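You operate a simulated robot arm through the tools that you are given. There is no shell and no other tool. Be economical: measure what you need, move in short steps, check, and stop when the job is done.

You are at the controls of a simulated two-armed robot. One attempt, no reset.

TASK
Pick up the bottle that says "Sesame" from the back of the sample bench with one hand, pass it to the other hand and put it in the cu reject. Set down upright: bottle.

It is judged by the outcome, as a careful person would: the job done as asked, and still so three seconds after it is handed in. It fails if anything else is knocked over, pushed out of place, dropped, spilled or broken.

THE ROBOT
Two 7-joint arms with two-finger parallel grippers on one trunk, on a base that drives. Base frame: it is fixed to the floor where the robot stands at the start and does not move with it; the origin is under the middle of the robot, x ahead of it, y to its left, z up. Units: mm, rad, N and s.
The left shoulder is at the start at [20, 113, 1197], the right one opposite. With the tool pointing down near the work surface each hand reaches from about 180 to 600 mm from the robot's upright axis, wherever it stands, measured 20 degrees to its own side. Places, roughly: reject (21x14 cm) [-1100, -800, 800]. Payload 1.57 kg a hand.
Tool frame (each hand has its own): the origin (TCP) lies between the finger pads and is the grasp point; the fingertips stand 30 mm ahead of it; z points along the fingers, y is the line along which they close. Largest opening 80 mm; finger width 17, thickness 12; the body of the gripper, 40 by 82 mm, starts 80 mm behind the TCP.
Orientation is told as [roll, pitch, yaw] about the base's x, y, z axes, in that order, counted from this pose: with the fingers straight down and closing along the base's y, the tool's x points along the base's -x, its y along +y and its z along -z.

THE INTERFACE
- The arms move only by the tool servo_tool. It takes "left_series", "right_series" or both (then of equal length, played together; a hand with none holds still); each is a list of rows, each a list of 7 numbers: the closure, from 0 (fully open) to 1 (shut), then the shift along the tool's x, y, z in m, then the turn, a rotation vector about the tool's x, y, z in rad. In form: [[fingers, x, y, z, wx, wy, wz], ...]. A call has 1 to 12 rows; each row shifts and turns the commanded pose from where the row before left it, along the tool's axes as they then stand. A row lasts 0.2 s, in which the tool goes at most 50 mm and 0.15 rad; a call with a longer step from one row to the next is refused whole, and so is a gripper value outside its range. A pose out of reach is approached as far as the arm can. The call stops where the force on the tool passes 40 N (or 10 N more than at its start, if that is more) or the arm is blocked; 0.2 s more then pass. The fingers move at their own pace (about 45 mm/s each) and stop on an object; they squeeze with about 43 N. The grip force told is the motor's: it shows also when the fingers shut on nothing. Time passes only in rows, and 0.2 s behind the last, so rows that do not move let the fingers close. The reply holds the time, the measured pose of the TCP, the force on the tool along the base axes, the opening and the grip force, in the units named above and with some noise, with the torque about the TCP (base axes, N m) and any sound that the robot's microphone picked up.
- Cameras (640 x 400 px; columns grow to the right, rows downward): "scene" is now at [96, -22.8, 1326.3]; the picture's right is [-0.24, -0.97, 0.00], its down [-0.52, 0.13, -0.85] and it looks along [0.82, -0.21, -0.53] (base axes); focal length 284 px, centre (320, 200). "left" rides on the left gripper at [72, 7, -122] in its tool frame; the picture's right is [-0.09, 1.00, 0.00], its down [-0.84, -0.08, -0.54] and it looks along [-0.54, -0.05, 0.84] (tool axes); focal length 238 px, centre (320, 200). "right" rides on the right gripper at [72, -7, -122] in its tool frame; the picture's right is [0.09, 1.00, 0.00], its down [-0.84, 0.08, -0.54] and it looks along [-0.54, 0.05, 0.84] (tool axes); focal length 238 px, centre (320, 200). There is no depth. A picture from a camera that has moved, and an enlarged one, comes with that camera's place and axes in the base frame and with its lens.
- capture(camera): a new picture of that camera. It takes no simulated time.
- lift_body(by): slides the trunk up (or, below 0, down) by that many mm; the arms and the scene camera ride with it, the base frame stays. It gives what a move gives, with no picture.
- roll_base(legs): drives the robot by 1 to 6 legs, each [ahead, left, turn to the left] in mm, mm and rad, along the robot's own axes; the way and the turn of a leg run together, so that a leg with both is an arc; at most 1500 mm and 3.142 rad a leg. The arms and the cameras ride along, it lands a little off, and it stops where it bumps. It gives what a move gives.
- turn_head(pan, tilt): turns the head with the scene camera to pan (to the left, within 1.396 rad either way) and tilt (down, from -0.506 to 1.204), counted from straight ahead of the robot. It gives what a move gives.
- enlarge(camera, box): a new picture of the part [left, top, right, bottom] of that camera's present view, enlarged. It takes no simulated time.
- finish_job(): hands the job in; it is judged then, once.

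Go step by step. Nothing tells you exact positions but the pictures and the camera data: compare them with the known pose of the tool, close in by small moves and look again before you grip or let go. The budget is 120 turns and 92 pictures, counting those below and the enlarged ones. Unless the task says otherwise, let go and move clear before handing in, and close with one line.

The tools are called after ">>>" as a command line: name --argument value ..., lists and objects as JSON in quotes. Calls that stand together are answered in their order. servo_tool: Moves the arms, as the interface text tells. Its arguments: {"type":"object","properties":{"left_series":{"type":"array"},"right_series":{"type":"array"}},"required":[]} The other tools are called the same way: lift_body (by) slides the trunk up or down; roll_base (legs) drives the base; turn_head (pan, tilt) turns the head that bears the scene camera; capture (camera) takes a picture; enlarge (camera, box) takes an enlarged picture of a part of a camera's view; finish_job () hands the job in.

At the start:

```text
t: 0.0
left_tool_pos: [480.3, 176.5, 1091.5]
left_tcp_rot: [-0.002, 0.0, 0.0]
left_ft_force: [-0.7, -0.3, 0.1]
left_ft_torque: [-0.02, -0.02, 0.0]
left_finger_gap: 79.9
left_grip_force: 0.0
right_tool_pos: [378.4, -275.4, 1128.4]
right_tcp_rot: [0.0, 0.001, 0.0]
right_ft_force: [0.0, -0.2, -0.5]
right_ft_torque: [0.0, 0.04, 0.02]
right_finger_gap: 80.0
right_grip_force: 0.1
trunk travel left (down, up): [-250.0, 320.0]
robot x, y, heading: [0.5, 4.4, -0.004]
head pan, tilt: [-0.246, 0.562]
```

scene: 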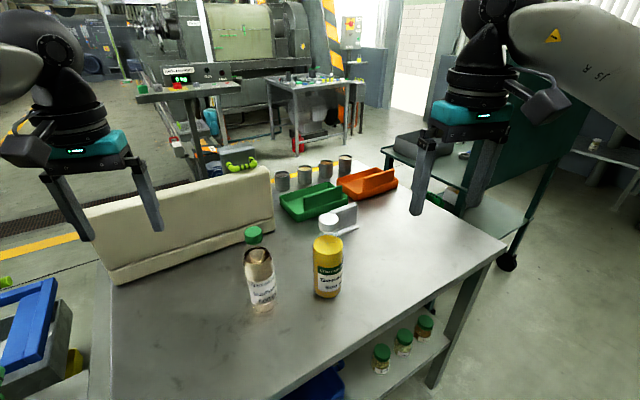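
right: 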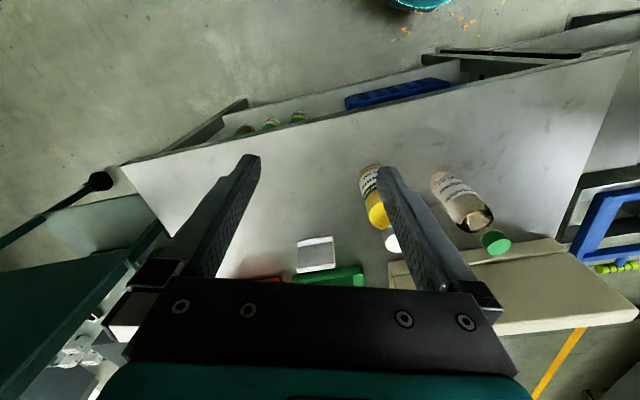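
left: 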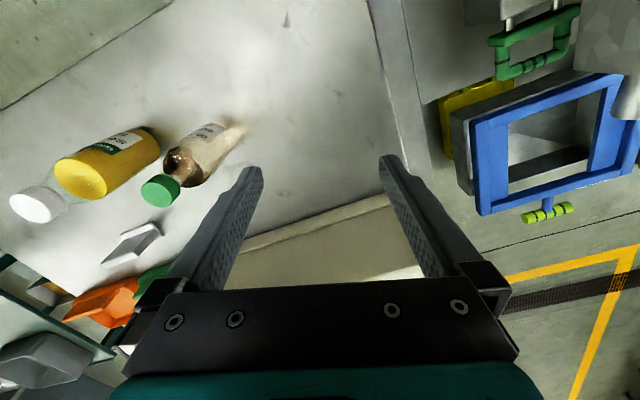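

I see a bench with two bottles (clear with green cap, yellow with white cap); I need to read the labels. I'll zoom in.

>>> enlarge --camera "scene" --box '[220, 200, 380, 320]'

>>> enlarge --camera "scene" --box '[240, 130, 420, 240]'

```text
3.33 times, centred on (300, 260) of scene
camera zoom: at [96.0, -22.8, 1326.3], right [-0.24, -0.97, 0.0], down [-0.52, 0.13, -0.85], along [0.82, -0.21, -0.53], focal length 946 px, centre (387, 0)
```

zoom: 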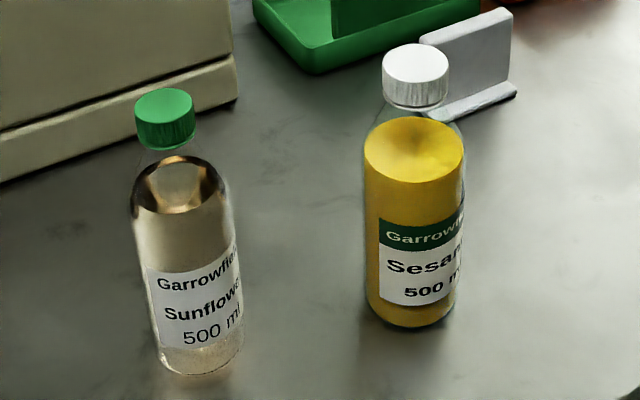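

```text
3.56 times, centred on (330, 185) of scene
camera zoom: at [96.0, -22.8, 1326.3], right [-0.24, -0.97, 0.0], down [-0.52, 0.13, -0.85], along [0.82, -0.21, -0.53], focal length 1010 px, centre (284, 253)
```

zoom: 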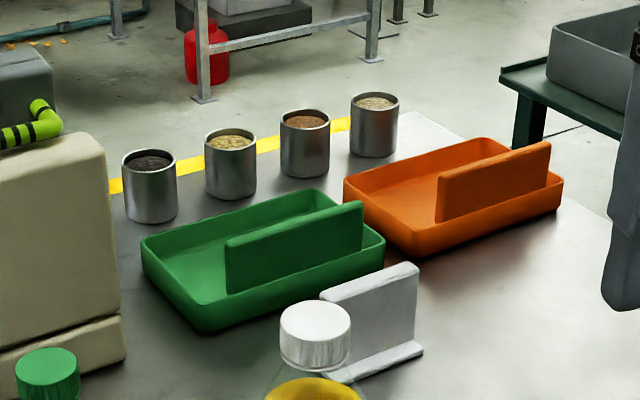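

The yellow bottle with the white cap reads "Sesa…". I'll check the label from the left hand's camera and look around to be sure there's no other one.

>>> enlarge --camera "left" --box '[0, 100, 240, 250]'

>>> enlarge --camera "right" --box '[320, 130, 560, 280]'

>>> turn_head --pan -1.39 --tilt 0.5

```text
2.67 times, centred on (120, 175) of left
camera zoom: at [408.8, 181.0, 1212.5], right [0.09, 1.0, 0.0], down [0.84, -0.08, 0.54], along [0.54, -0.05, -0.84], focal length 636 px, centre (853, 267)
```

zoom: 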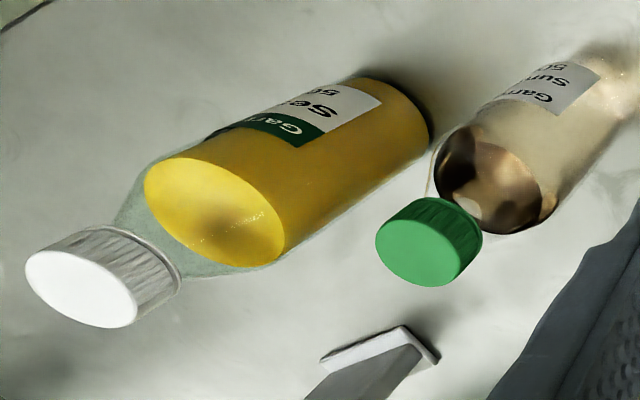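

```text
2.67 times, centred on (440, 205) of right
camera zoom: at [307.7, -281.0, 1250.2], right [-0.09, 1.0, 0.0], down [0.84, 0.08, 0.54], along [0.54, 0.05, -0.84], focal length 636 px, centre (0, 187)
```

zoom: 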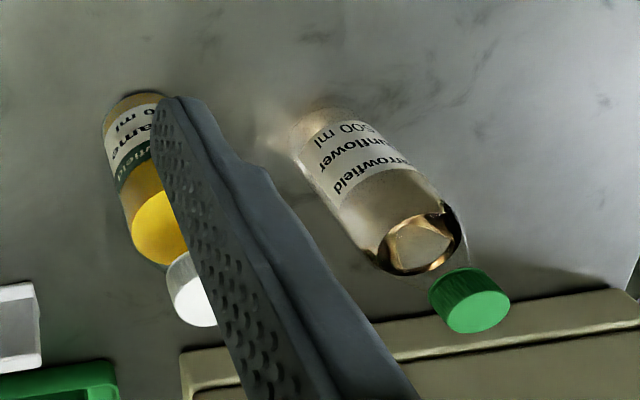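

```text
t: 1.4
left_tool_pos: [480.3, 174.3, 1090.7]
left_tcp_rot: [0.0, 0.0, 0.003]
left_ft_force: [0.3, -0.6, -0.4]
left_ft_torque: [0.02, -0.03, -0.01]
left_finger_gap: 80.0
left_grip_force: 0.1
right_tool_pos: [378.9, -273.9, 1127.9]
right_tcp_rot: [0.0, 0.001, -0.002]
right_ft_force: [-0.8, 0.0, -1.4]
right_ft_torque: [0.01, 0.01, -0.03]
right_finger_gap: 79.8
right_grip_force: 0.0
trunk travel left (down, up): [-250.0, 320.0]
robot x, y, heading: [-1.1, 1.4, 0.0]
head pan, tilt: [-1.389, 0.499]
```

Sesame is confirmed as the yellow bottle with the white cap, at about (539, -155), bench height about 800. I'll look toward the reject area.

>>> capture --camera "scene"

```text
84 pictures are left
camera scene: at [25.7, -90.5, 1331.9], right [-0.98, -0.18, 0.0], down [-0.09, 0.47, -0.88], along [0.16, -0.86, -0.48], focal length 284 px, centre (320, 200)
```

scene: 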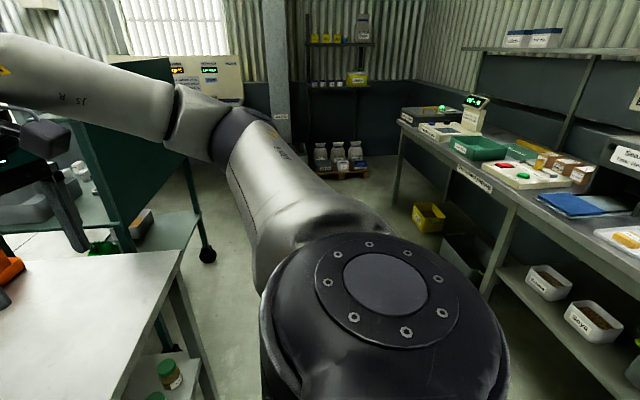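

The reject lies behind to the right; I'll find it later. Plan: right hand tilts about 55° forward and takes the bottle body, the left takes the cap from above and sets it down. First the right pre-grasp.

>>> servo_tool --right_series '[[0, 0, 0, 0, 0, -0.137, 0], [0, 0, 0, 0, 0, -0.137, 0], [0, 0, 0, 0, 0, -0.137, 0], [0, 0, 0, 0, 0, -0.137, 0], [0, 0, 0, 0, 0, -0.137, 0], [0, 0, 0, 0, 0, -0.137, 0], [0, 0, 0, 0, 0, -0.137, 0], [0, 0.0218, 0.024, 0.0295, 0, 0, 0], [0, 0.0218, 0.024, 0.0295, 0, 0, 0], [0, 0.0218, 0.024, 0.0295, 0, 0, 0], [0, 0.0218, 0.024, 0.0295, 0, 0, 0], [0, 0.0218, 0.024, 0.0295, 0, 0, 0]]'

>>> turn_head --pan -0.246 --tilt 0.65

>>> capture --camera "right"

>>> capture --camera "scene"

```text
t: 4.0
left_tool_pos: [479.7, 175.7, 1091.0]
left_tcp_rot: [0.001, -0.001, 0.0]
left_ft_force: [-0.5, 0.7, -0.2]
left_ft_torque: [-0.01, 0.01, 0.02]
left_finger_gap: 80.1
left_grip_force: 0.0
right_tool_pos: [441.3, -184.3, 992.9]
right_tcp_rot: [0.0, -0.96, 0.0]
right_ft_force: [-0.4, 0.1, -1.0]
right_ft_torque: [-0.02, -0.01, 0.0]
right_finger_gap: 79.9
right_grip_force: 0.1
right hand out of reach, approached as far as the arm can: row 7, 8, 12
trunk travel left (down, up): [-250.0, 320.0]
robot x, y, heading: [1.4, -0.7, -0.001]
head pan, tilt: [-1.389, 0.499]
```

```text
t: 5.3
left_tool_pos: [481.4, 174.9, 1092.3]
left_tcp_rot: [0.0, -0.001, 0.001]
left_ft_force: [-0.4, 0.2, 0.2]
left_ft_torque: [0.02, 0.0, 0.02]
left_finger_gap: 80.0
left_grip_force: 0.1
right_tool_pos: [441.2, -185.0, 992.5]
right_tcp_rot: [-0.001, -0.959, 0.001]
right_ft_force: [1.2, -0.8, -0.3]
right_ft_torque: [-0.03, -0.02, 0.0]
right_finger_gap: 79.9
right_grip_force: 0.0
trunk travel left (down, up): [-250.0, 320.0]
robot x, y, heading: [0.4, -1.7, 0.002]
head pan, tilt: [-0.246, 0.649]
```

```text
83 pictures are left
camera right: at [300.6, -191.9, 1003.7], right [-0.05, 1.0, -0.08], down [0.04, 0.08, 1.0], along [1.0, 0.05, -0.04], focal length 238 px, centre (320, 200)
```

right: 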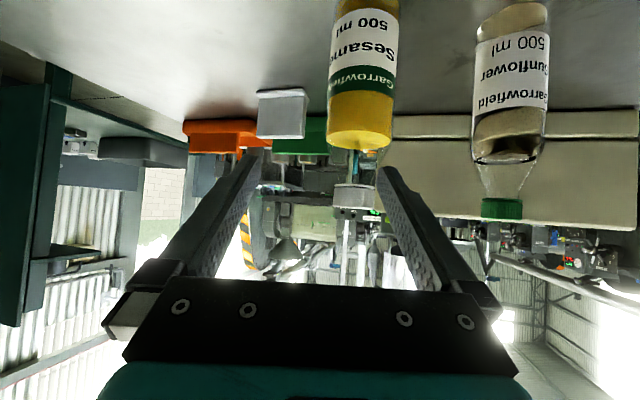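

```text
82 pictures are left
camera scene: at [93.4, -22.2, 1318.5], right [-0.24, -0.97, 0.0], down [-0.59, 0.15, -0.8], along [0.77, -0.19, -0.6], focal length 284 px, centre (320, 200)
```

scene: 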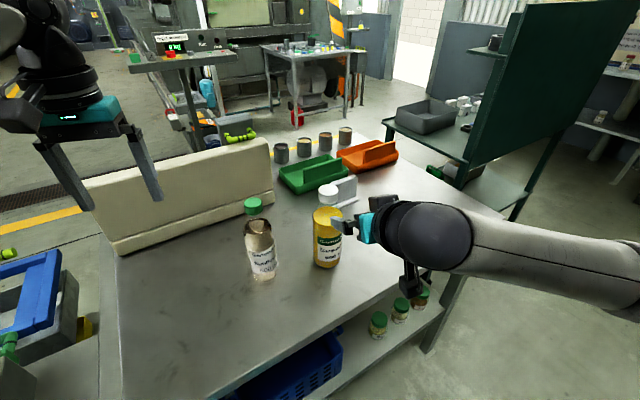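

The arm is near its inner limit at this height; lowering the trunk 115 mm brings the hand level with the bottle body. Bottle axis about (538, -147).

>>> lift_body --by -115

>>> servo_tool --right_series '[[0, 0, 0.02, 0, 0, 0, 0], [0, 0, 0.018, 0, 0, 0, 0]]'

>>> capture --camera "right"

>>> capture --camera "scene"

```text
t: 6.8
left_tool_pos: [481.2, 174.5, 977.1]
left_tcp_rot: [-0.001, -0.001, 0.002]
left_ft_force: [0.4, 0.1, 0.1]
left_ft_torque: [0.02, -0.01, -0.05]
left_finger_gap: 79.9
left_grip_force: 0.1
right_tool_pos: [441.2, -185.0, 876.6]
right_tcp_rot: [-0.002, -0.959, -0.002]
right_ft_force: [0.2, -0.9, 0.3]
right_ft_torque: [0.01, 0.0, 0.01]
right_finger_gap: 80.1
right_grip_force: 0.1
trunk travel left (down, up): [-135.0, 435.0]
robot x, y, heading: [3.0, -0.9, 0.004]
head pan, tilt: [-0.246, 0.649]
```

```text
t: 7.4
left_tool_pos: [479.6, 175.6, 975.7]
left_tcp_rot: [0.001, -0.001, 0.002]
left_ft_force: [0.3, -0.2, 0.4]
left_ft_torque: [-0.03, 0.06, -0.02]
left_finger_gap: 79.8
left_grip_force: 0.1
right_tool_pos: [440.7, -147.8, 877.5]
right_tcp_rot: [-0.001, -0.961, -0.002]
right_ft_force: [-0.2, 0.1, -0.8]
right_ft_torque: [0.01, 0.0, -0.03]
right_finger_gap: 80.4
right_grip_force: 0.1
trunk travel left (down, up): [-135.0, 435.0]
robot x, y, heading: [2.6, 4.0, -0.003]
head pan, tilt: [-0.246, 0.649]
```

```text
81 pictures are left
camera right: at [300.9, -154.3, 888.4], right [-0.05, 1.0, -0.08], down [0.04, 0.08, 1.0], along [1.0, 0.05, -0.04], focal length 238 px, centre (320, 200)
```

right: 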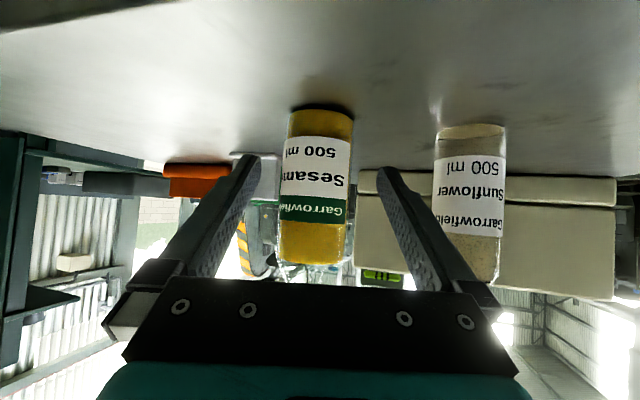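

```text
80 pictures are left
camera scene: at [93.5, -22.0, 1203.5], right [-0.24, -0.97, 0.0], down [-0.59, 0.15, -0.8], along [0.77, -0.19, -0.6], focal length 284 px, centre (320, 200)
```

scene: 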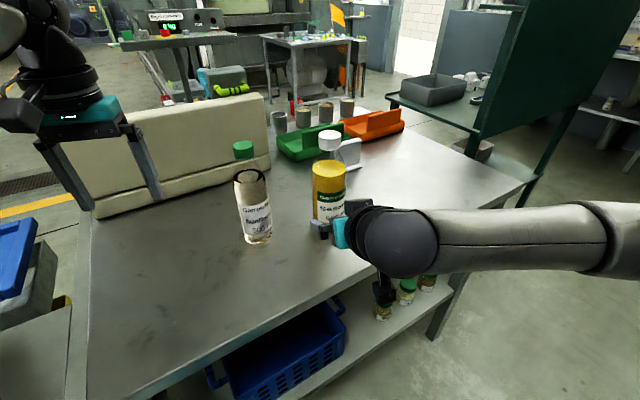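

Bottle is centred between the fingers (y about -147, axis x about 535). I'll advance horizontally.

>>> servo_tool --right_series '[[0, -0.0145, 0, 0.0185, 0, 0, 0], [0, -0.0145, 0, 0.0185, 0, 0, 0], [0, -0.0145, 0, 0.0185, 0, 0, 0], [0, -0.0145, 0, 0.0185, 0, 0, 0]]'

>>> capture --camera "right"

>>> capture --camera "scene"

```text
t: 8.4
left_tool_pos: [479.7, 175.4, 975.4]
left_tcp_rot: [-0.001, 0.0, 0.001]
left_ft_force: [-0.6, -0.2, 1.1]
left_ft_torque: [0.0, 0.0, 0.01]
left_finger_gap: 79.9
left_grip_force: 0.0
right_tool_pos: [536.5, -146.9, 883.7]
right_tcp_rot: [0.0, -0.96, -0.001]
right_ft_force: [-0.4, 0.5, -0.8]
right_ft_torque: [0.02, -0.04, 0.0]
right_finger_gap: 80.1
right_grip_force: 0.0
trunk travel left (down, up): [-135.0, 435.0]
robot x, y, heading: [1.3, -1.0, -0.001]
head pan, tilt: [-0.246, 0.649]
```

```text
79 pictures are left
camera right: at [395.4, -153.9, 894.6], right [-0.05, 1.0, -0.08], down [0.04, 0.08, 1.0], along [1.0, 0.05, -0.04], focal length 238 px, centre (320, 200)
```

right: 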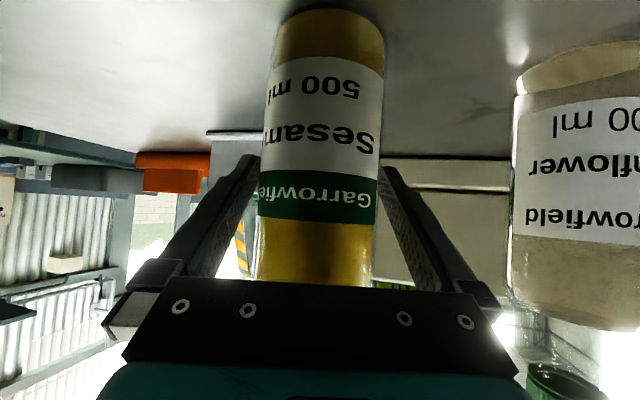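

```text
78 pictures are left
camera scene: at [93.5, -22.1, 1203.5], right [-0.24, -0.97, 0.0], down [-0.59, 0.15, -0.8], along [0.77, -0.19, -0.6], focal length 284 px, centre (320, 200)
```

scene: 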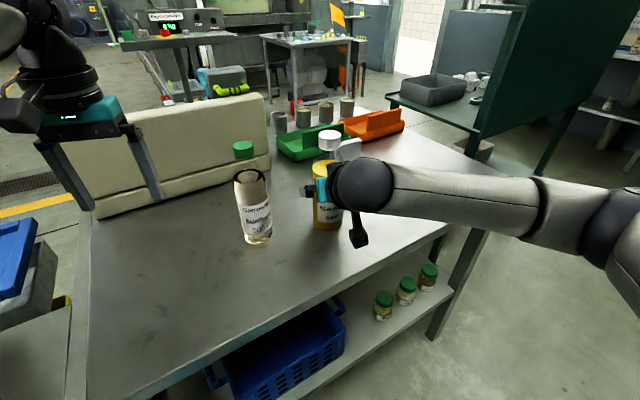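

The bottle is between the fingers and centred. I'll close the grip.

>>> servo_tool --right_series '[[1, 0, 0, 0, 0, 0, 0], [1, 0, 0, 0, 0, 0, 0], [1, 0, 0, 0, 0, 0, 0], [1, 0, 0, 0, 0, 0, 0]]'

```text
t: 9.4
left_tool_pos: [480.9, 175.4, 975.9]
left_tcp_rot: [0.001, 0.001, 0.001]
left_ft_force: [-0.2, 0.6, -0.3]
left_ft_torque: [0.04, 0.02, -0.04]
left_finger_gap: 80.0
left_grip_force: 0.1
right_tool_pos: [535.0, -147.4, 884.0]
right_tcp_rot: [0.0, -0.959, -0.001]
right_ft_force: [1.4, -1.2, 1.1]
right_ft_torque: [0.02, -0.07, -0.02]
right_finger_gap: 64.5
right_grip_force: 41.3
trunk travel left (down, up): [-135.0, 435.0]
robot x, y, heading: [3.0, -0.1, -0.001]
head pan, tilt: [-0.246, 0.649]
```

Gripped (64.5 mm). I'll lift with the trunk.

>>> lift_body --by 200

>>> capture --camera "scene"

>>> capture --camera "left"

```text
t: 11.6
left_tool_pos: [480.8, 173.9, 1176.0]
left_tcp_rot: [-0.001, -0.001, 0.002]
left_ft_force: [-0.2, 0.1, 0.4]
left_ft_torque: [-0.04, 0.02, 0.01]
left_finger_gap: 80.0
left_grip_force: 0.1
right_tool_pos: [537.1, -147.2, 1082.4]
right_tcp_rot: [-0.001, -0.958, 0.0]
right_ft_force: [0.7, -0.2, -3.5]
right_ft_torque: [0.02, -0.02, 0.0]
right_finger_gap: 64.6
right_grip_force: 42.6
trunk travel left (down, up): [-335.0, 235.0]
robot x, y, heading: [4.6, 0.4, 0.0]
head pan, tilt: [-0.246, 0.649]
```

```text
77 pictures are left
camera scene: at [93.9, -22.3, 1403.4], right [-0.24, -0.97, 0.0], down [-0.59, 0.15, -0.8], along [0.77, -0.19, -0.6], focal length 284 px, centre (320, 200)
```

scene: 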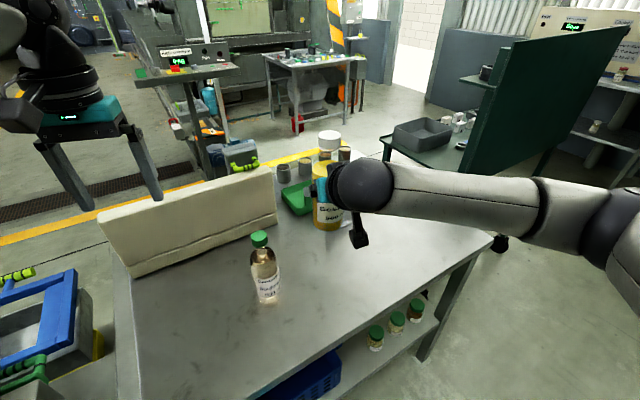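

```text
76 pictures are left
camera left: at [409.2, 180.9, 1297.2], right [0.09, 1.0, 0.0], down [0.84, -0.08, 0.54], along [0.54, -0.05, -0.84], focal length 238 px, centre (320, 200)
```

left: 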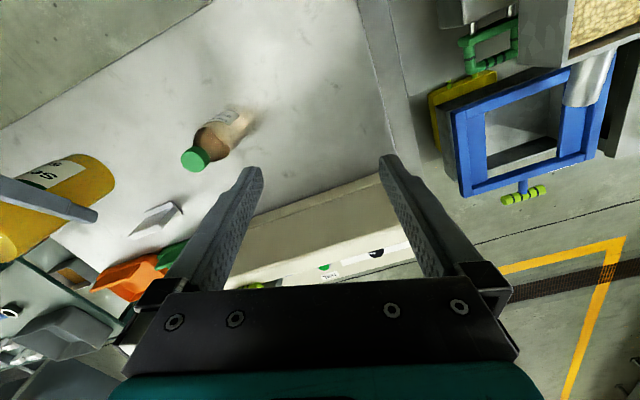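

Bottle lifted cleanly (about 3.5 N). I'll bring it toward the middle with the right hand yawed in from the right, while raising the left hand and turning its camera away to the left.

>>> servo_tool --right_series '[[1, 0, 0.025, 0, 0, 0, 0], [1, 0, 0.025, 0, 0, 0, 0], [1, 0, 0.025, 0, 0, 0, 0], [1, 0, 0.025, 0, 0, 0, 0], [1, 0, 0, 0, -0.082, 0, -0.0574], [1, 0, 0, 0, -0.082, 0, -0.0574], [1, 0, 0, 0, -0.082, 0, -0.0574], [1, 0, 0, 0, -0.082, 0, -0.0574], [1, 0, 0, 0, -0.082, 0, -0.0574]]' --left_series '[[0, 0, 0, -0.025, 0, 0, 0], [0, 0, 0, -0.025, 0, 0, 0], [0, 0, 0, -0.025, 0, 0, 0], [0, 0, 0, -0.025, 0, 0, 0], [0, 0, 0, 0, 0, 0, 0.12], [0, 0, 0, 0, 0, 0, 0.12], [0, 0, 0, 0, 0, 0, 0.12], [0, 0, 0, 0, 0, 0, 0.12], [0, 0, 0, 0, 0, 0, 0.12]]'

>>> capture --camera "scene"

>>> capture --camera "left"

```text
t: 13.6
left_tool_pos: [469.8, 168.4, 1272.9]
left_tcp_rot: [0.002, -0.002, -0.598]
left_ft_force: [-0.1, 0.2, 0.1]
left_ft_torque: [0.01, -0.01, -0.05]
left_finger_gap: 80.1
left_grip_force: 0.1
left hand out of reach, approached as far as the arm can: row 9
right_tool_pos: [534.6, -48.0, 1083.0]
right_tcp_rot: [0.001, -0.958, 0.504]
right_ft_force: [-0.1, -0.6, -5.0]
right_ft_torque: [0.03, -0.02, -0.02]
right_finger_gap: 64.6
right_grip_force: 42.6
trunk travel left (down, up): [-335.0, 235.0]
robot x, y, heading: [1.6, 2.1, 0.0]
head pan, tilt: [-0.246, 0.649]
```

```text
75 pictures are left
camera scene: at [93.3, -22.3, 1403.5], right [-0.24, -0.97, 0.0], down [-0.59, 0.15, -0.8], along [0.77, -0.19, -0.6], focal length 284 px, centre (320, 200)
```

scene: 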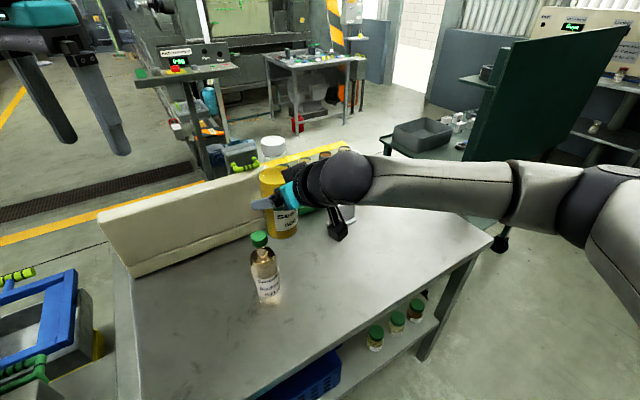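

```text
74 pictures are left
camera left: at [412.6, 213.8, 1393.2], right [0.64, 0.77, 0.0], down [0.65, -0.54, 0.54], along [0.42, -0.35, -0.84], focal length 238 px, centre (320, 200)
```

left: 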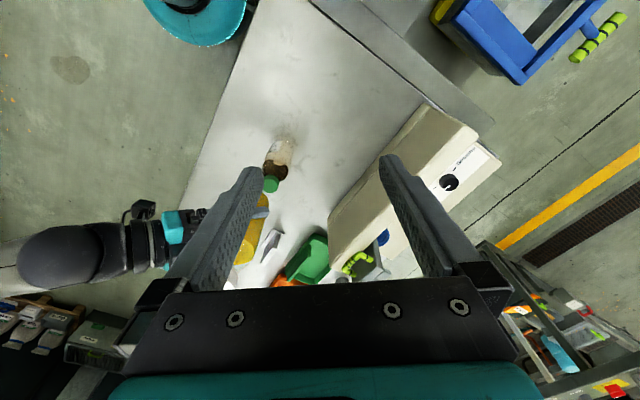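

The left arm is near its upper limit, and the bottle bottom is close above the Sunflower cap. I'll raise the trunk 140 and lower both hands about 110 relative to it.

>>> lift_body --by 140

>>> servo_tool --right_series '[[1, 0.018, 0, 0.0126, 0, 0, 0], [1, 0.018, 0, 0.0126, 0, 0, 0], [1, 0.018, 0, 0.0126, 0, 0, 0], [1, 0.018, 0, 0.0126, 0, 0, 0], [1, 0.018, 0, 0.0126, 0, 0, 0]]' --left_series '[[0, 0, 0, 0.02, 0, 0, 0], [0, 0, 0, 0.02, 0, 0, 0], [0, 0, 0, 0.02, 0, 0, 0], [0, 0, 0, 0.02, 0, 0, 0], [0, 0, 0, 0.02, 0, 0, 0]]'

```text
t: 15.2
left_tool_pos: [469.7, 167.5, 1411.7]
left_tcp_rot: [0.002, -0.002, -0.595]
left_ft_force: [-0.8, 0.4, -0.3]
left_ft_torque: [-0.02, 0.05, 0.01]
left_finger_gap: 80.0
left_grip_force: 0.1
right_tool_pos: [536.6, -47.7, 1222.6]
right_tcp_rot: [0.0, -0.958, 0.501]
right_ft_force: [0.9, -0.8, -4.3]
right_ft_torque: [0.02, -0.04, -0.01]
right_finger_gap: 64.3
right_grip_force: 43.1
trunk travel left (down, up): [-475.0, 95.0]
robot x, y, heading: [-2.1, 1.6, -0.002]
head pan, tilt: [-0.246, 0.649]
```

```text
t: 16.4
left_tool_pos: [469.2, 169.1, 1310.4]
left_tcp_rot: [0.001, -0.001, -0.596]
left_ft_force: [0.2, 0.5, -0.2]
left_ft_torque: [0.03, 0.03, -0.03]
left_finger_gap: 79.8
left_grip_force: 0.1
right_tool_pos: [535.6, -47.6, 1112.9]
right_tcp_rot: [0.0, -0.958, 0.5]
right_ft_force: [0.0, -0.2, -3.8]
right_ft_torque: [-0.02, -0.08, -0.02]
right_finger_gap: 64.4
right_grip_force: 43.1
trunk travel left (down, up): [-475.0, 95.0]
robot x, y, heading: [-1.5, -0.8, 0.004]
head pan, tilt: [-0.246, 0.649]
```

Now move the left hand over the cap (cap top about 1221), staying above at TCP z about 1290.

>>> servo_tool --left_series '[[0, -0.0295, -0.0237, 0.0033, 0, 0, 0], [0, -0.0295, -0.0237, 0.0033, 0, 0, 0], [0, -0.0295, -0.0237, 0.0033, 0, 0, 0], [0, -0.0295, -0.0237, 0.0033, 0, 0, 0], [0, -0.0295, -0.0237, 0.0033, 0, 0, 0], [0, -0.0295, -0.0237, 0.0033, 0, 0, 0]]'

>>> capture --camera "left"

>>> capture --camera "scene"

```text
t: 17.8
left_tool_pos: [525.8, -12.0, 1295.0]
left_tcp_rot: [0.0, -0.002, -0.595]
left_ft_force: [0.4, 1.0, -0.5]
left_ft_torque: [-0.02, 0.01, -0.02]
left_finger_gap: 80.0
left_grip_force: 0.1
left hand out of reach, approached as far as the arm can: row 6
right_tool_pos: [535.7, -46.5, 1114.5]
right_tcp_rot: [-0.001, -0.957, 0.5]
right_ft_force: [-0.2, 0.2, -4.7]
right_ft_torque: [0.01, -0.03, 0.0]
right_finger_gap: 64.2
right_grip_force: 43.2
trunk travel left (down, up): [-475.0, 95.0]
robot x, y, heading: [-4.8, 2.2, 0.002]
head pan, tilt: [-0.246, 0.649]
```

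```text
73 pictures are left
camera left: at [469.3, 33.8, 1416.1], right [0.63, 0.77, 0.0], down [0.65, -0.53, 0.54], along [0.42, -0.34, -0.84], focal length 238 px, centre (320, 200)
```

left: 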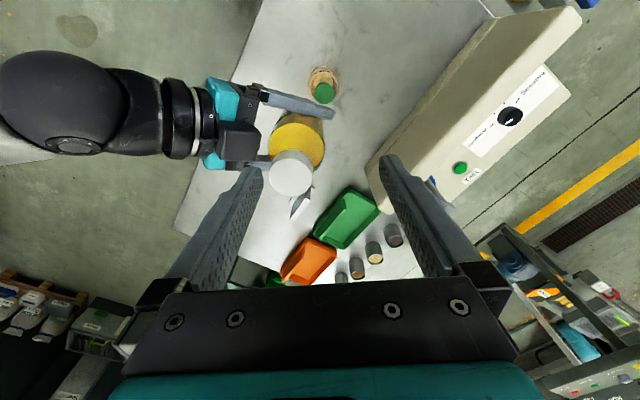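

```text
72 pictures are left
camera scene: at [93.8, -20.9, 1543.5], right [-0.24, -0.97, 0.0], down [-0.59, 0.15, -0.8], along [0.77, -0.19, -0.6], focal length 284 px, centre (320, 200)
```

scene: 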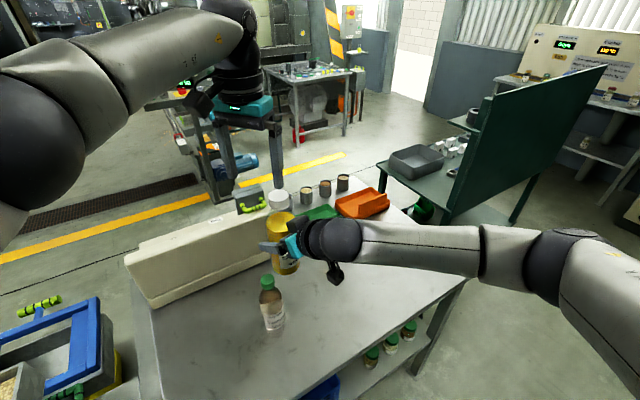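

Left arm is at its limit there; I'll move the bottle nearer with the right hand, toward (490, -30).

>>> servo_tool --right_series '[[1, 0.0092, 0.0189, -0.013, 0, 0, 0], [1, 0.0092, 0.0189, -0.013, 0, 0, 0]]'

>>> capture --camera "left"

```text
t: 18.4
left_tool_pos: [524.9, -13.1, 1295.7]
left_tcp_rot: [0.0, -0.003, -0.596]
left_ft_force: [-0.2, -1.0, 0.8]
left_ft_torque: [0.03, -0.01, 0.0]
left_finger_gap: 80.0
left_grip_force: 0.0
right_tool_pos: [487.8, -31.0, 1112.3]
right_tcp_rot: [-0.004, -0.957, 0.504]
right_ft_force: [0.3, 0.0, -3.1]
right_ft_torque: [-0.02, 0.04, -0.02]
right_finger_gap: 64.3
right_grip_force: 43.3
trunk travel left (down, up): [-475.0, 95.0]
robot x, y, heading: [-0.6, 0.2, 0.001]
head pan, tilt: [-0.246, 0.649]
```

```text
71 pictures are left
camera left: at [468.0, 33.0, 1416.5], right [0.63, 0.77, 0.0], down [0.65, -0.53, 0.54], along [0.42, -0.34, -0.84], focal length 238 px, centre (320, 200)
```

left: 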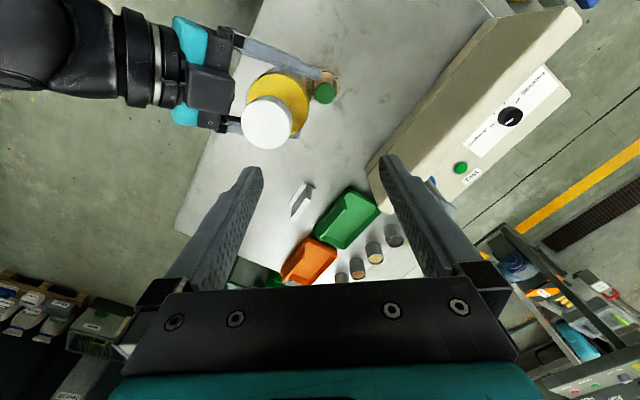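

Cap centre measures about (483, -32, 1221). I'll centre the left hand above it.

>>> servo_tool --left_series '[[0, 0.0117, -0.0194, 0.0, 0, 0, 0], [0, 0.0117, -0.0194, 0.0, 0, 0, 0], [0, 0, 0, 0.01, 0, 0, 0]]'

>>> capture --camera "left"

>>> capture --camera "scene"

```text
t: 19.2
left_tool_pos: [486.4, -32.6, 1286.7]
left_tcp_rot: [-0.002, -0.004, -0.595]
left_ft_force: [1.1, -0.9, 0.8]
left_ft_torque: [-0.04, -0.02, -0.04]
left_finger_gap: 79.8
left_grip_force: 0.0
right_tool_pos: [489.5, -31.1, 1111.8]
right_tcp_rot: [0.0, -0.959, 0.501]
right_ft_force: [-0.3, 0.2, -4.7]
right_ft_torque: [0.03, -0.04, -0.01]
right_finger_gap: 64.2
right_grip_force: 43.2
trunk travel left (down, up): [-475.0, 95.0]
robot x, y, heading: [1.7, 0.5, 0.003]
head pan, tilt: [-0.246, 0.649]
```

```text
70 pictures are left
camera left: at [429.8, 13.8, 1406.8], right [0.63, 0.77, 0.0], down [0.65, -0.53, 0.54], along [0.42, -0.34, -0.84], focal length 238 px, centre (320, 200)
```

left: 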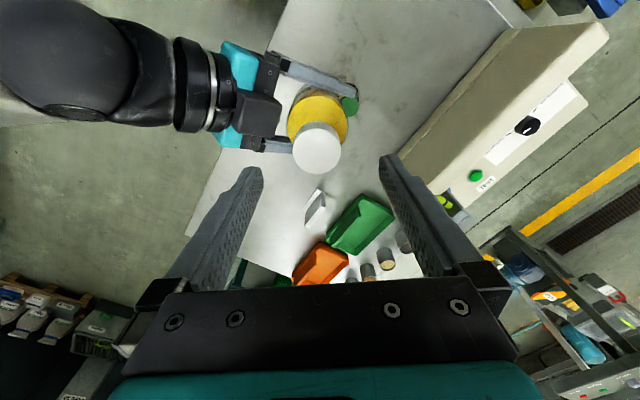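

```text
69 pictures are left
camera scene: at [93.9, -21.9, 1543.5], right [-0.24, -0.97, 0.0], down [-0.59, 0.15, -0.8], along [0.77, -0.19, -0.6], focal length 284 px, centre (320, 200)
```

scene: 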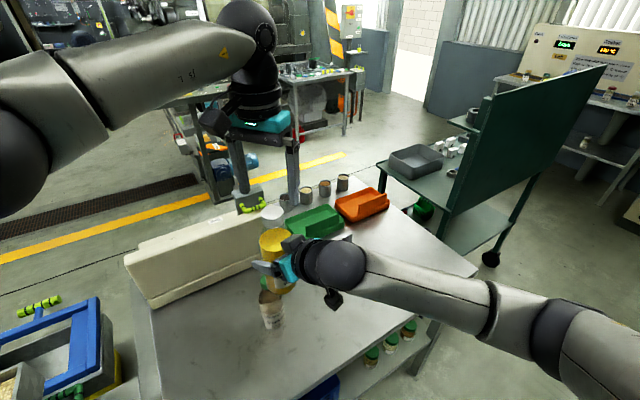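

Aligned within a few mm. I'll descend so the fingers span the cap (TCP about 1223) without reaching the shoulder cone, and check before closing.

>>> servo_tool --left_series '[[0, 0.001, 0, 0.016, 0, 0, 0], [0, 0.001, 0, 0.016, 0, 0, 0], [0, 0, 0, 0.016, 0, 0, 0], [0, 0, 0, 0.0145, 0, 0, 0]]'

>>> capture --camera "left"

>>> enlarge --camera "scene" --box '[180, 80, 400, 320]'

```text
t: 20.2
left_tool_pos: [486.2, -32.4, 1225.0]
left_tcp_rot: [0.0, -0.004, -0.598]
left_ft_force: [-3.7, 2.1, 14.7]
left_ft_torque: [-0.53, 0.61, -0.17]
left_finger_gap: 80.0
left_grip_force: 0.0
right_tool_pos: [487.4, -31.5, 1107.9]
right_tcp_rot: [0.002, -0.947, 0.495]
right_ft_force: [2.7, -1.4, -18.4]
right_ft_torque: [0.7, -0.37, 0.16]
right_finger_gap: 64.4
right_grip_force: 42.7
trunk travel left (down, up): [-475.0, 95.0]
robot x, y, heading: [-2.1, 1.5, 0.001]
head pan, tilt: [-0.246, 0.649]
```

```text
68 pictures are left
camera left: at [428.6, 14.3, 1345.8], right [0.64, 0.77, 0.0], down [0.65, -0.53, 0.55], along [0.42, -0.35, -0.84], focal length 238 px, centre (320, 200)
```

left: 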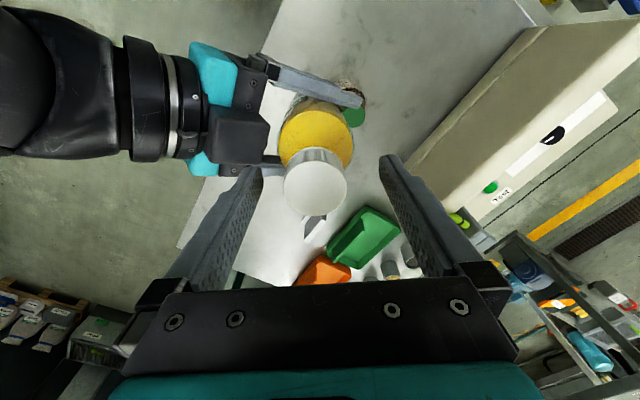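

```text
1.67 times, centred on (290, 200) of scene
camera zoom: at [93.7, -22.2, 1543.5], right [-0.24, -0.97, 0.0], down [-0.59, 0.15, -0.8], along [0.77, -0.19, -0.6], focal length 473 px, centre (370, 200)
```

zoom: 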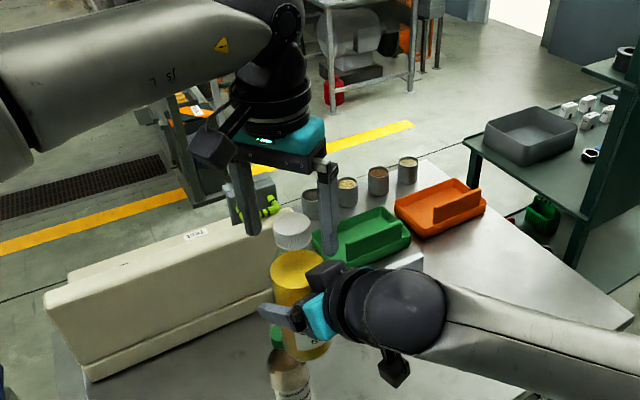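

The left finger touches a block on top of the right gripper, so I'll back up and rotate both hands so the finger lines don't overlap.

>>> servo_tool --left_series '[[0, 0, 0, -0.02, 0, 0, 0], [0, 0, 0, -0.025, 0, 0, 0], [0, 0, 0, -0.02, 0, 0, 0], [0, 0, 0, 0, 0, 0, -0.1], [0, 0, 0, 0, 0, 0, -0.1], [0, 0, 0, 0, 0, 0, -0.1], [0, 0, 0, 0, 0, 0, -0.1]]' --right_series '[[1, 0, 0, 0, 0, 0, 0], [1, 0, 0, 0, 0, 0, 0], [1, 0, 0, 0, 0, 0, 0], [1, 0, 0, 0, 0.082, 0, 0.0574], [1, 0, 0, 0, 0.082, 0, 0.0574], [1, 0, 0, 0, 0.082, 0, 0.0574], [1, 0, 0, 0, 0.082, 0, 0.0574]]'

>>> capture --camera "left"

>>> enlarge --camera "scene" --box '[180, 80, 400, 320]'

```text
t: 21.8
left_tool_pos: [483.0, -31.3, 1288.8]
left_tcp_rot: [0.001, -0.002, -0.193]
left_ft_force: [-0.1, -0.5, -0.3]
left_ft_torque: [0.01, -0.01, -0.01]
left_finger_gap: 80.0
left_grip_force: 0.1
right_tool_pos: [486.5, -36.2, 1110.7]
right_tcp_rot: [0.009, -0.958, 0.469]
right_ft_force: [-0.2, -0.3, -4.2]
right_ft_torque: [-0.02, -0.02, 0.02]
right_finger_gap: 64.4
right_grip_force: 43.0
right hand out of reach, approached as far as the arm can: row 4, 5, 6, 7
trunk travel left (down, up): [-475.0, 95.0]
robot x, y, heading: [-0.8, 0.9, 0.001]
head pan, tilt: [-0.246, 0.649]
```

```text
66 pictures are left
camera left: at [413.5, -10.8, 1409.8], right [0.28, 0.96, 0.0], down [0.81, -0.24, 0.54], along [0.52, -0.15, -0.84], focal length 238 px, centre (320, 200)
```

left: 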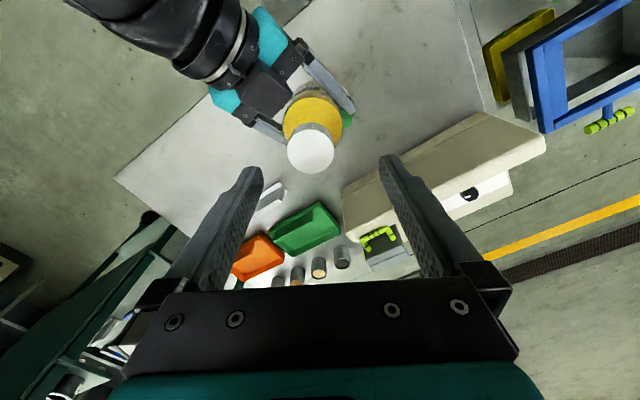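

```text
1.67 times, centred on (290, 200) of scene
camera zoom: at [93.4, -22.1, 1543.5], right [-0.24, -0.97, 0.0], down [-0.59, 0.15, -0.8], along [0.77, -0.19, -0.6], focal length 473 px, centre (370, 200)
```

zoom: 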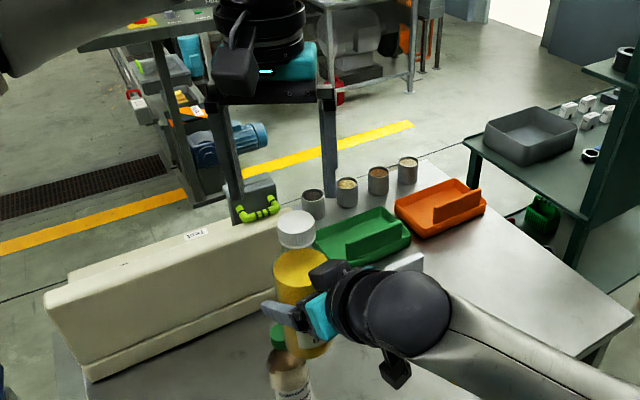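

The right can't yaw further, so I'll turn the left hand to yaw 0 and shift 7 mm toward the cap, then descend in two stages.

>>> servo_tool --left_series '[[0, 0, 0, 0, 0, 0, -0.1], [0, 0, 0, 0, 0, 0, -0.1], [0, 0.001, -0.007, 0.01, 0, 0, 0], [0, 0, 0, 0.015, 0, 0, 0]]'

>>> capture --camera "left"

```text
t: 22.8
left_tool_pos: [482.2, -37.2, 1265.2]
left_tcp_rot: [0.002, -0.001, 0.006]
left_ft_force: [-0.2, 1.2, -0.2]
left_ft_torque: [-0.03, 0.01, -0.03]
left_finger_gap: 80.3
left_grip_force: 0.0
right_tool_pos: [487.7, -34.8, 1110.6]
right_tcp_rot: [0.009, -0.957, 0.467]
right_ft_force: [0.8, -0.1, -4.2]
right_ft_torque: [0.02, 0.01, 0.03]
right_finger_gap: 64.4
right_grip_force: 43.4
trunk travel left (down, up): [-475.0, 95.0]
robot x, y, heading: [-0.7, -0.3, -0.002]
head pan, tilt: [-0.246, 0.649]
```

```text
64 pictures are left
camera left: at [410.3, -31.8, 1384.7], right [0.09, 1.0, 0.0], down [0.84, -0.07, 0.54], along [0.54, -0.05, -0.84], focal length 238 px, centre (320, 200)
```

left: 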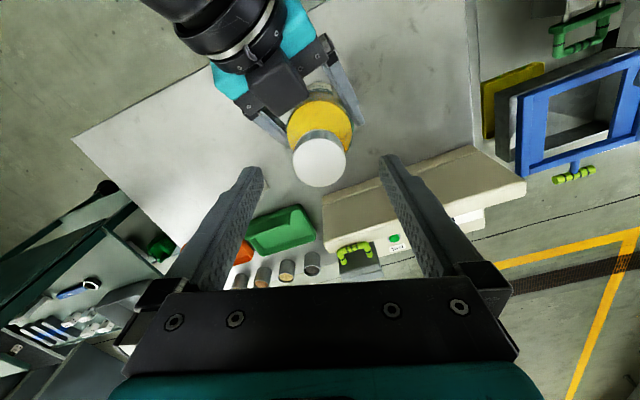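

Cap is now exactly under the left TCP and the block is clear. Descending.

>>> servo_tool --left_series '[[0, 0, -0.001, 0.015, 0, 0, 0], [0, 0, 0, 0.015, 0, 0, 0], [0, 0, 0, 0.013, 0, 0, 0]]'

>>> capture --camera "left"

>>> enlarge --camera "scene" --box '[220, 120, 380, 280]'

```text
t: 23.6
left_tool_pos: [482.6, -38.5, 1222.4]
left_tcp_rot: [0.0, -0.003, 0.006]
left_ft_force: [0.2, 0.1, -0.3]
left_ft_torque: [-0.01, -0.01, 0.04]
left_finger_gap: 80.0
left_grip_force: 0.1
right_tool_pos: [486.4, -34.6, 1109.7]
right_tcp_rot: [0.008, -0.959, 0.467]
right_ft_force: [0.2, 0.3, -3.8]
right_ft_torque: [0.0, -0.02, 0.02]
right_finger_gap: 64.2
right_grip_force: 42.9
trunk travel left (down, up): [-475.0, 95.0]
robot x, y, heading: [1.3, -0.1, 0.002]
head pan, tilt: [-0.246, 0.649]
```

```text
63 pictures are left
camera left: at [411.1, -32.9, 1342.4], right [0.09, 1.0, 0.0], down [0.84, -0.07, 0.54], along [0.54, -0.05, -0.84], focal length 238 px, centre (320, 200)
```

left: 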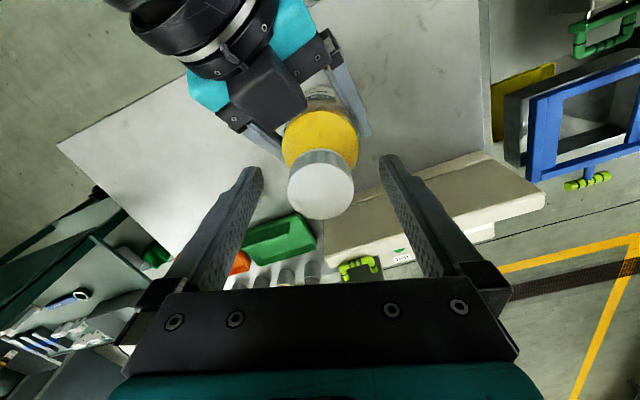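

```text
2.50 times, centred on (300, 200) of scene
camera zoom: at [93.9, -22.2, 1543.5], right [-0.24, -0.97, 0.0], down [-0.59, 0.15, -0.8], along [0.77, -0.19, -0.6], focal length 710 px, centre (370, 200)
```

zoom: 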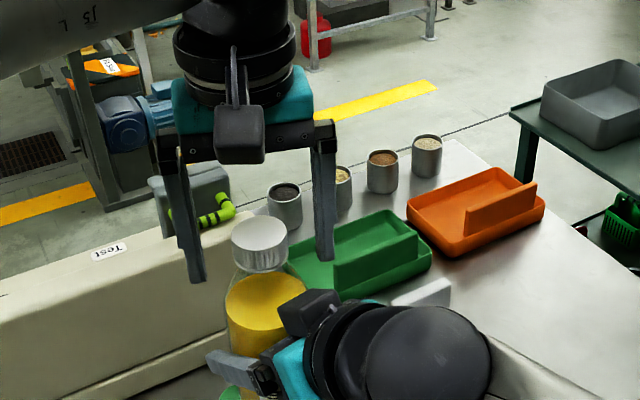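

The fingers straddle the cap with no contact; closing the left grip.

>>> servo_tool --left_series '[[1, 0, 0, 0, 0, 0, 0], [1, 0, 0, 0, 0, 0, 0], [1, 0, 0, 0, 0, 0, 0], [1, 0, 0, 0, 0, 0, 0], [1, 0, 0, 0, 0, 0, 0]]'

>>> capture --camera "left"

>>> enlarge --camera "scene" --box '[220, 120, 380, 280]'

```text
t: 24.8
left_tool_pos: [483.5, -38.6, 1221.0]
left_tcp_rot: [0.0, -0.003, 0.006]
left_ft_force: [1.0, 1.0, 0.0]
left_ft_torque: [0.08, -0.06, 0.03]
left_finger_gap: 40.2
left_grip_force: 38.5
right_tool_pos: [488.4, -35.3, 1111.7]
right_tcp_rot: [0.007, -0.958, 0.467]
right_ft_force: [-0.3, -1.3, -3.1]
right_ft_torque: [0.08, 0.05, -0.03]
right_finger_gap: 64.2
right_grip_force: 42.8
trunk travel left (down, up): [-475.0, 95.0]
robot x, y, heading: [-1.4, 0.8, 0.0]
head pan, tilt: [-0.246, 0.649]
```

```text
61 pictures are left
camera left: at [410.9, -32.8, 1342.5], right [0.09, 1.0, 0.0], down [0.84, -0.07, 0.54], along [0.54, -0.05, -0.84], focal length 238 px, centre (320, 200)
```

left: 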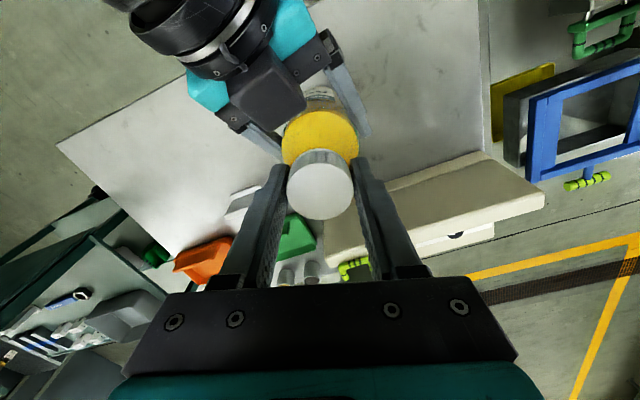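

```text
2.50 times, centred on (300, 200) of scene
camera zoom: at [93.8, -22.2, 1543.5], right [-0.24, -0.97, 0.0], down [-0.59, 0.15, -0.8], along [0.77, -0.19, -0.6], focal length 710 px, centre (370, 200)
```

zoom: 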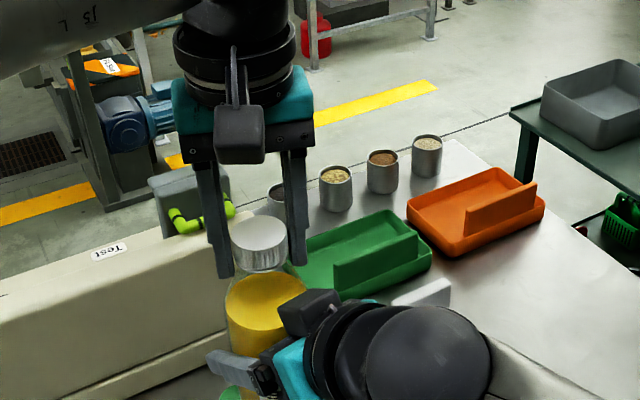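

Left holds the cap (40.2 mm). Opening the right hand, without moving, first.

>>> servo_tool --right_series '[[0, 0, 0, 0, 0, 0, 0], [0, 0, 0, 0, 0, 0, 0], [0, 0, 0, 0, 0, 0, 0]]' --left_series '[[1, 0, 0, 0, 0, 0, 0], [1, 0, 0, 0, 0, 0, 0], [1, 0, 0, 0, 0, 0, 0]]'

>>> capture --camera "right"

```text
t: 25.6
left_tool_pos: [483.5, -38.8, 1222.2]
left_tcp_rot: [-0.001, -0.002, 0.003]
left_ft_force: [0.6, 0.2, -1.1]
left_ft_torque: [0.0, 0.01, -0.01]
left_finger_gap: 38.2
left_grip_force: 43.7
right_tool_pos: [487.1, -36.1, 1112.8]
right_tcp_rot: [0.009, -0.961, 0.466]
right_ft_force: [-0.6, -0.1, -0.5]
right_ft_torque: [0.01, 0.0, 0.0]
right_finger_gap: 80.2
right_grip_force: 0.1
trunk travel left (down, up): [-475.0, 95.0]
robot x, y, heading: [-1.1, 2.6, -0.0]
head pan, tilt: [-0.246, 0.649]
```

```text
59 pictures are left
camera right: at [365.3, -106.1, 1121.9], right [-0.5, 0.86, -0.07], down [0.0, 0.08, 1.0], along [0.86, 0.5, -0.04], focal length 238 px, centre (320, 200)
```

right: 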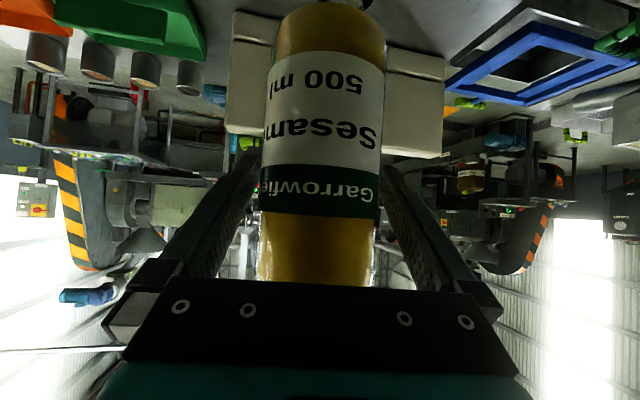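

The left reads only about 1 N and the gap shrank a little, so I'll check whether it holds before withdrawing.

>>> servo_tool --left_series '[[1, 0, 0, 0, 0, 0, 0], [1, 0, 0, 0, 0, 0, 0]]'

>>> capture --camera "left"

>>> enlarge --camera "scene" --box '[220, 120, 380, 280]'

```text
t: 26.2
left_tool_pos: [482.6, -39.0, 1221.8]
left_tcp_rot: [0.0, -0.003, 0.005]
left_ft_force: [0.3, 0.6, -0.1]
left_ft_torque: [-0.01, -0.05, 0.04]
left_finger_gap: 38.7
left_grip_force: 42.3
right_tool_pos: [487.3, -36.6, 1110.3]
right_tcp_rot: [0.008, -0.958, 0.467]
right_ft_force: [-0.4, 0.1, -0.6]
right_ft_torque: [-0.05, 0.0, -0.01]
right_finger_gap: 80.2
right_grip_force: 0.1
trunk travel left (down, up): [-475.0, 95.0]
robot x, y, heading: [0.9, 3.9, 0.001]
head pan, tilt: [-0.246, 0.649]
```

```text
58 pictures are left
camera left: at [410.9, -32.9, 1342.5], right [0.09, 1.0, 0.0], down [0.84, -0.07, 0.54], along [0.54, -0.05, -0.84], focal length 238 px, centre (320, 200)
```

left: 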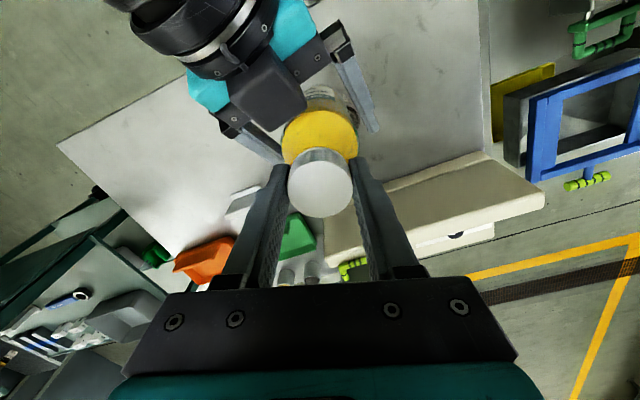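

```text
2.50 times, centred on (300, 200) of scene
camera zoom: at [93.8, -22.2, 1543.5], right [-0.24, -0.97, 0.0], down [-0.59, 0.15, -0.8], along [0.77, -0.19, -0.6], focal length 710 px, centre (370, 200)
```

zoom: 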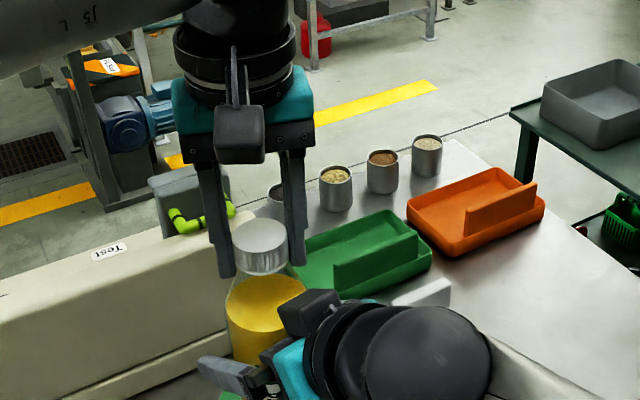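

Forces don't clearly show the bottle's weight on the left, so I'll test with a small upward motion of the left hand.

>>> servo_tool --left_series '[[1, 0, 0, -0.004, 0, 0, 0], [1, 0, 0, -0.004, 0, 0, 0], [1, 0, 0, 0, 0, 0, 0]]'

>>> capture --camera "left"

>>> capture --camera "right"

```text
t: 27.0
left_tool_pos: [482.9, -38.3, 1229.4]
left_tcp_rot: [0.0, 0.0, 0.004]
left_ft_force: [0.5, 0.1, -3.7]
left_ft_torque: [-0.05, -0.01, -0.04]
left_finger_gap: 38.8
left_grip_force: 43.1
right_tool_pos: [488.4, -34.7, 1110.6]
right_tcp_rot: [0.01, -0.96, 0.468]
right_ft_force: [0.0, 0.5, 0.4]
right_ft_torque: [0.0, -0.01, 0.01]
right_finger_gap: 80.1
right_grip_force: 0.0
trunk travel left (down, up): [-475.0, 95.0]
robot x, y, heading: [0.7, -2.5, 0.001]
head pan, tilt: [-0.246, 0.649]
```

```text
56 pictures are left
camera left: at [411.2, -32.9, 1350.3], right [0.09, 1.0, 0.0], down [0.84, -0.07, 0.54], along [0.54, -0.05, -0.84], focal length 238 px, centre (320, 200)
```

left: 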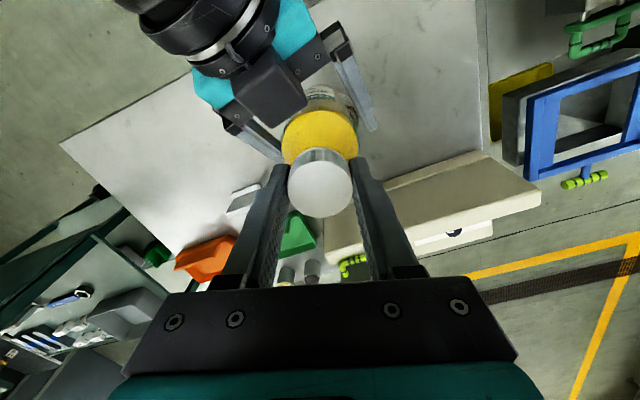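

```text
55 pictures are left
camera right: at [365.3, -106.2, 1121.8], right [-0.5, 0.86, -0.07], down [0.0, 0.08, 1.0], along [0.86, 0.5, -0.04], focal length 238 px, centre (320, 200)
```

right: 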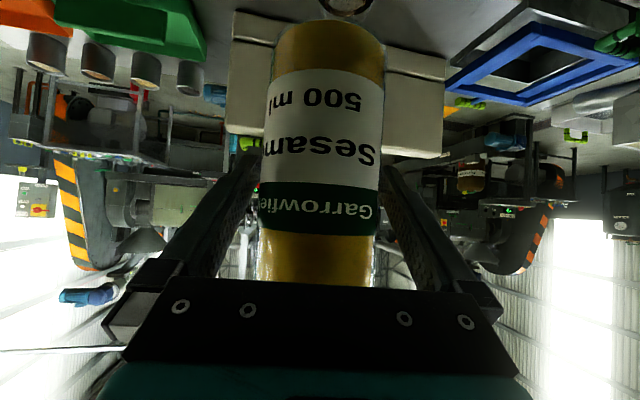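

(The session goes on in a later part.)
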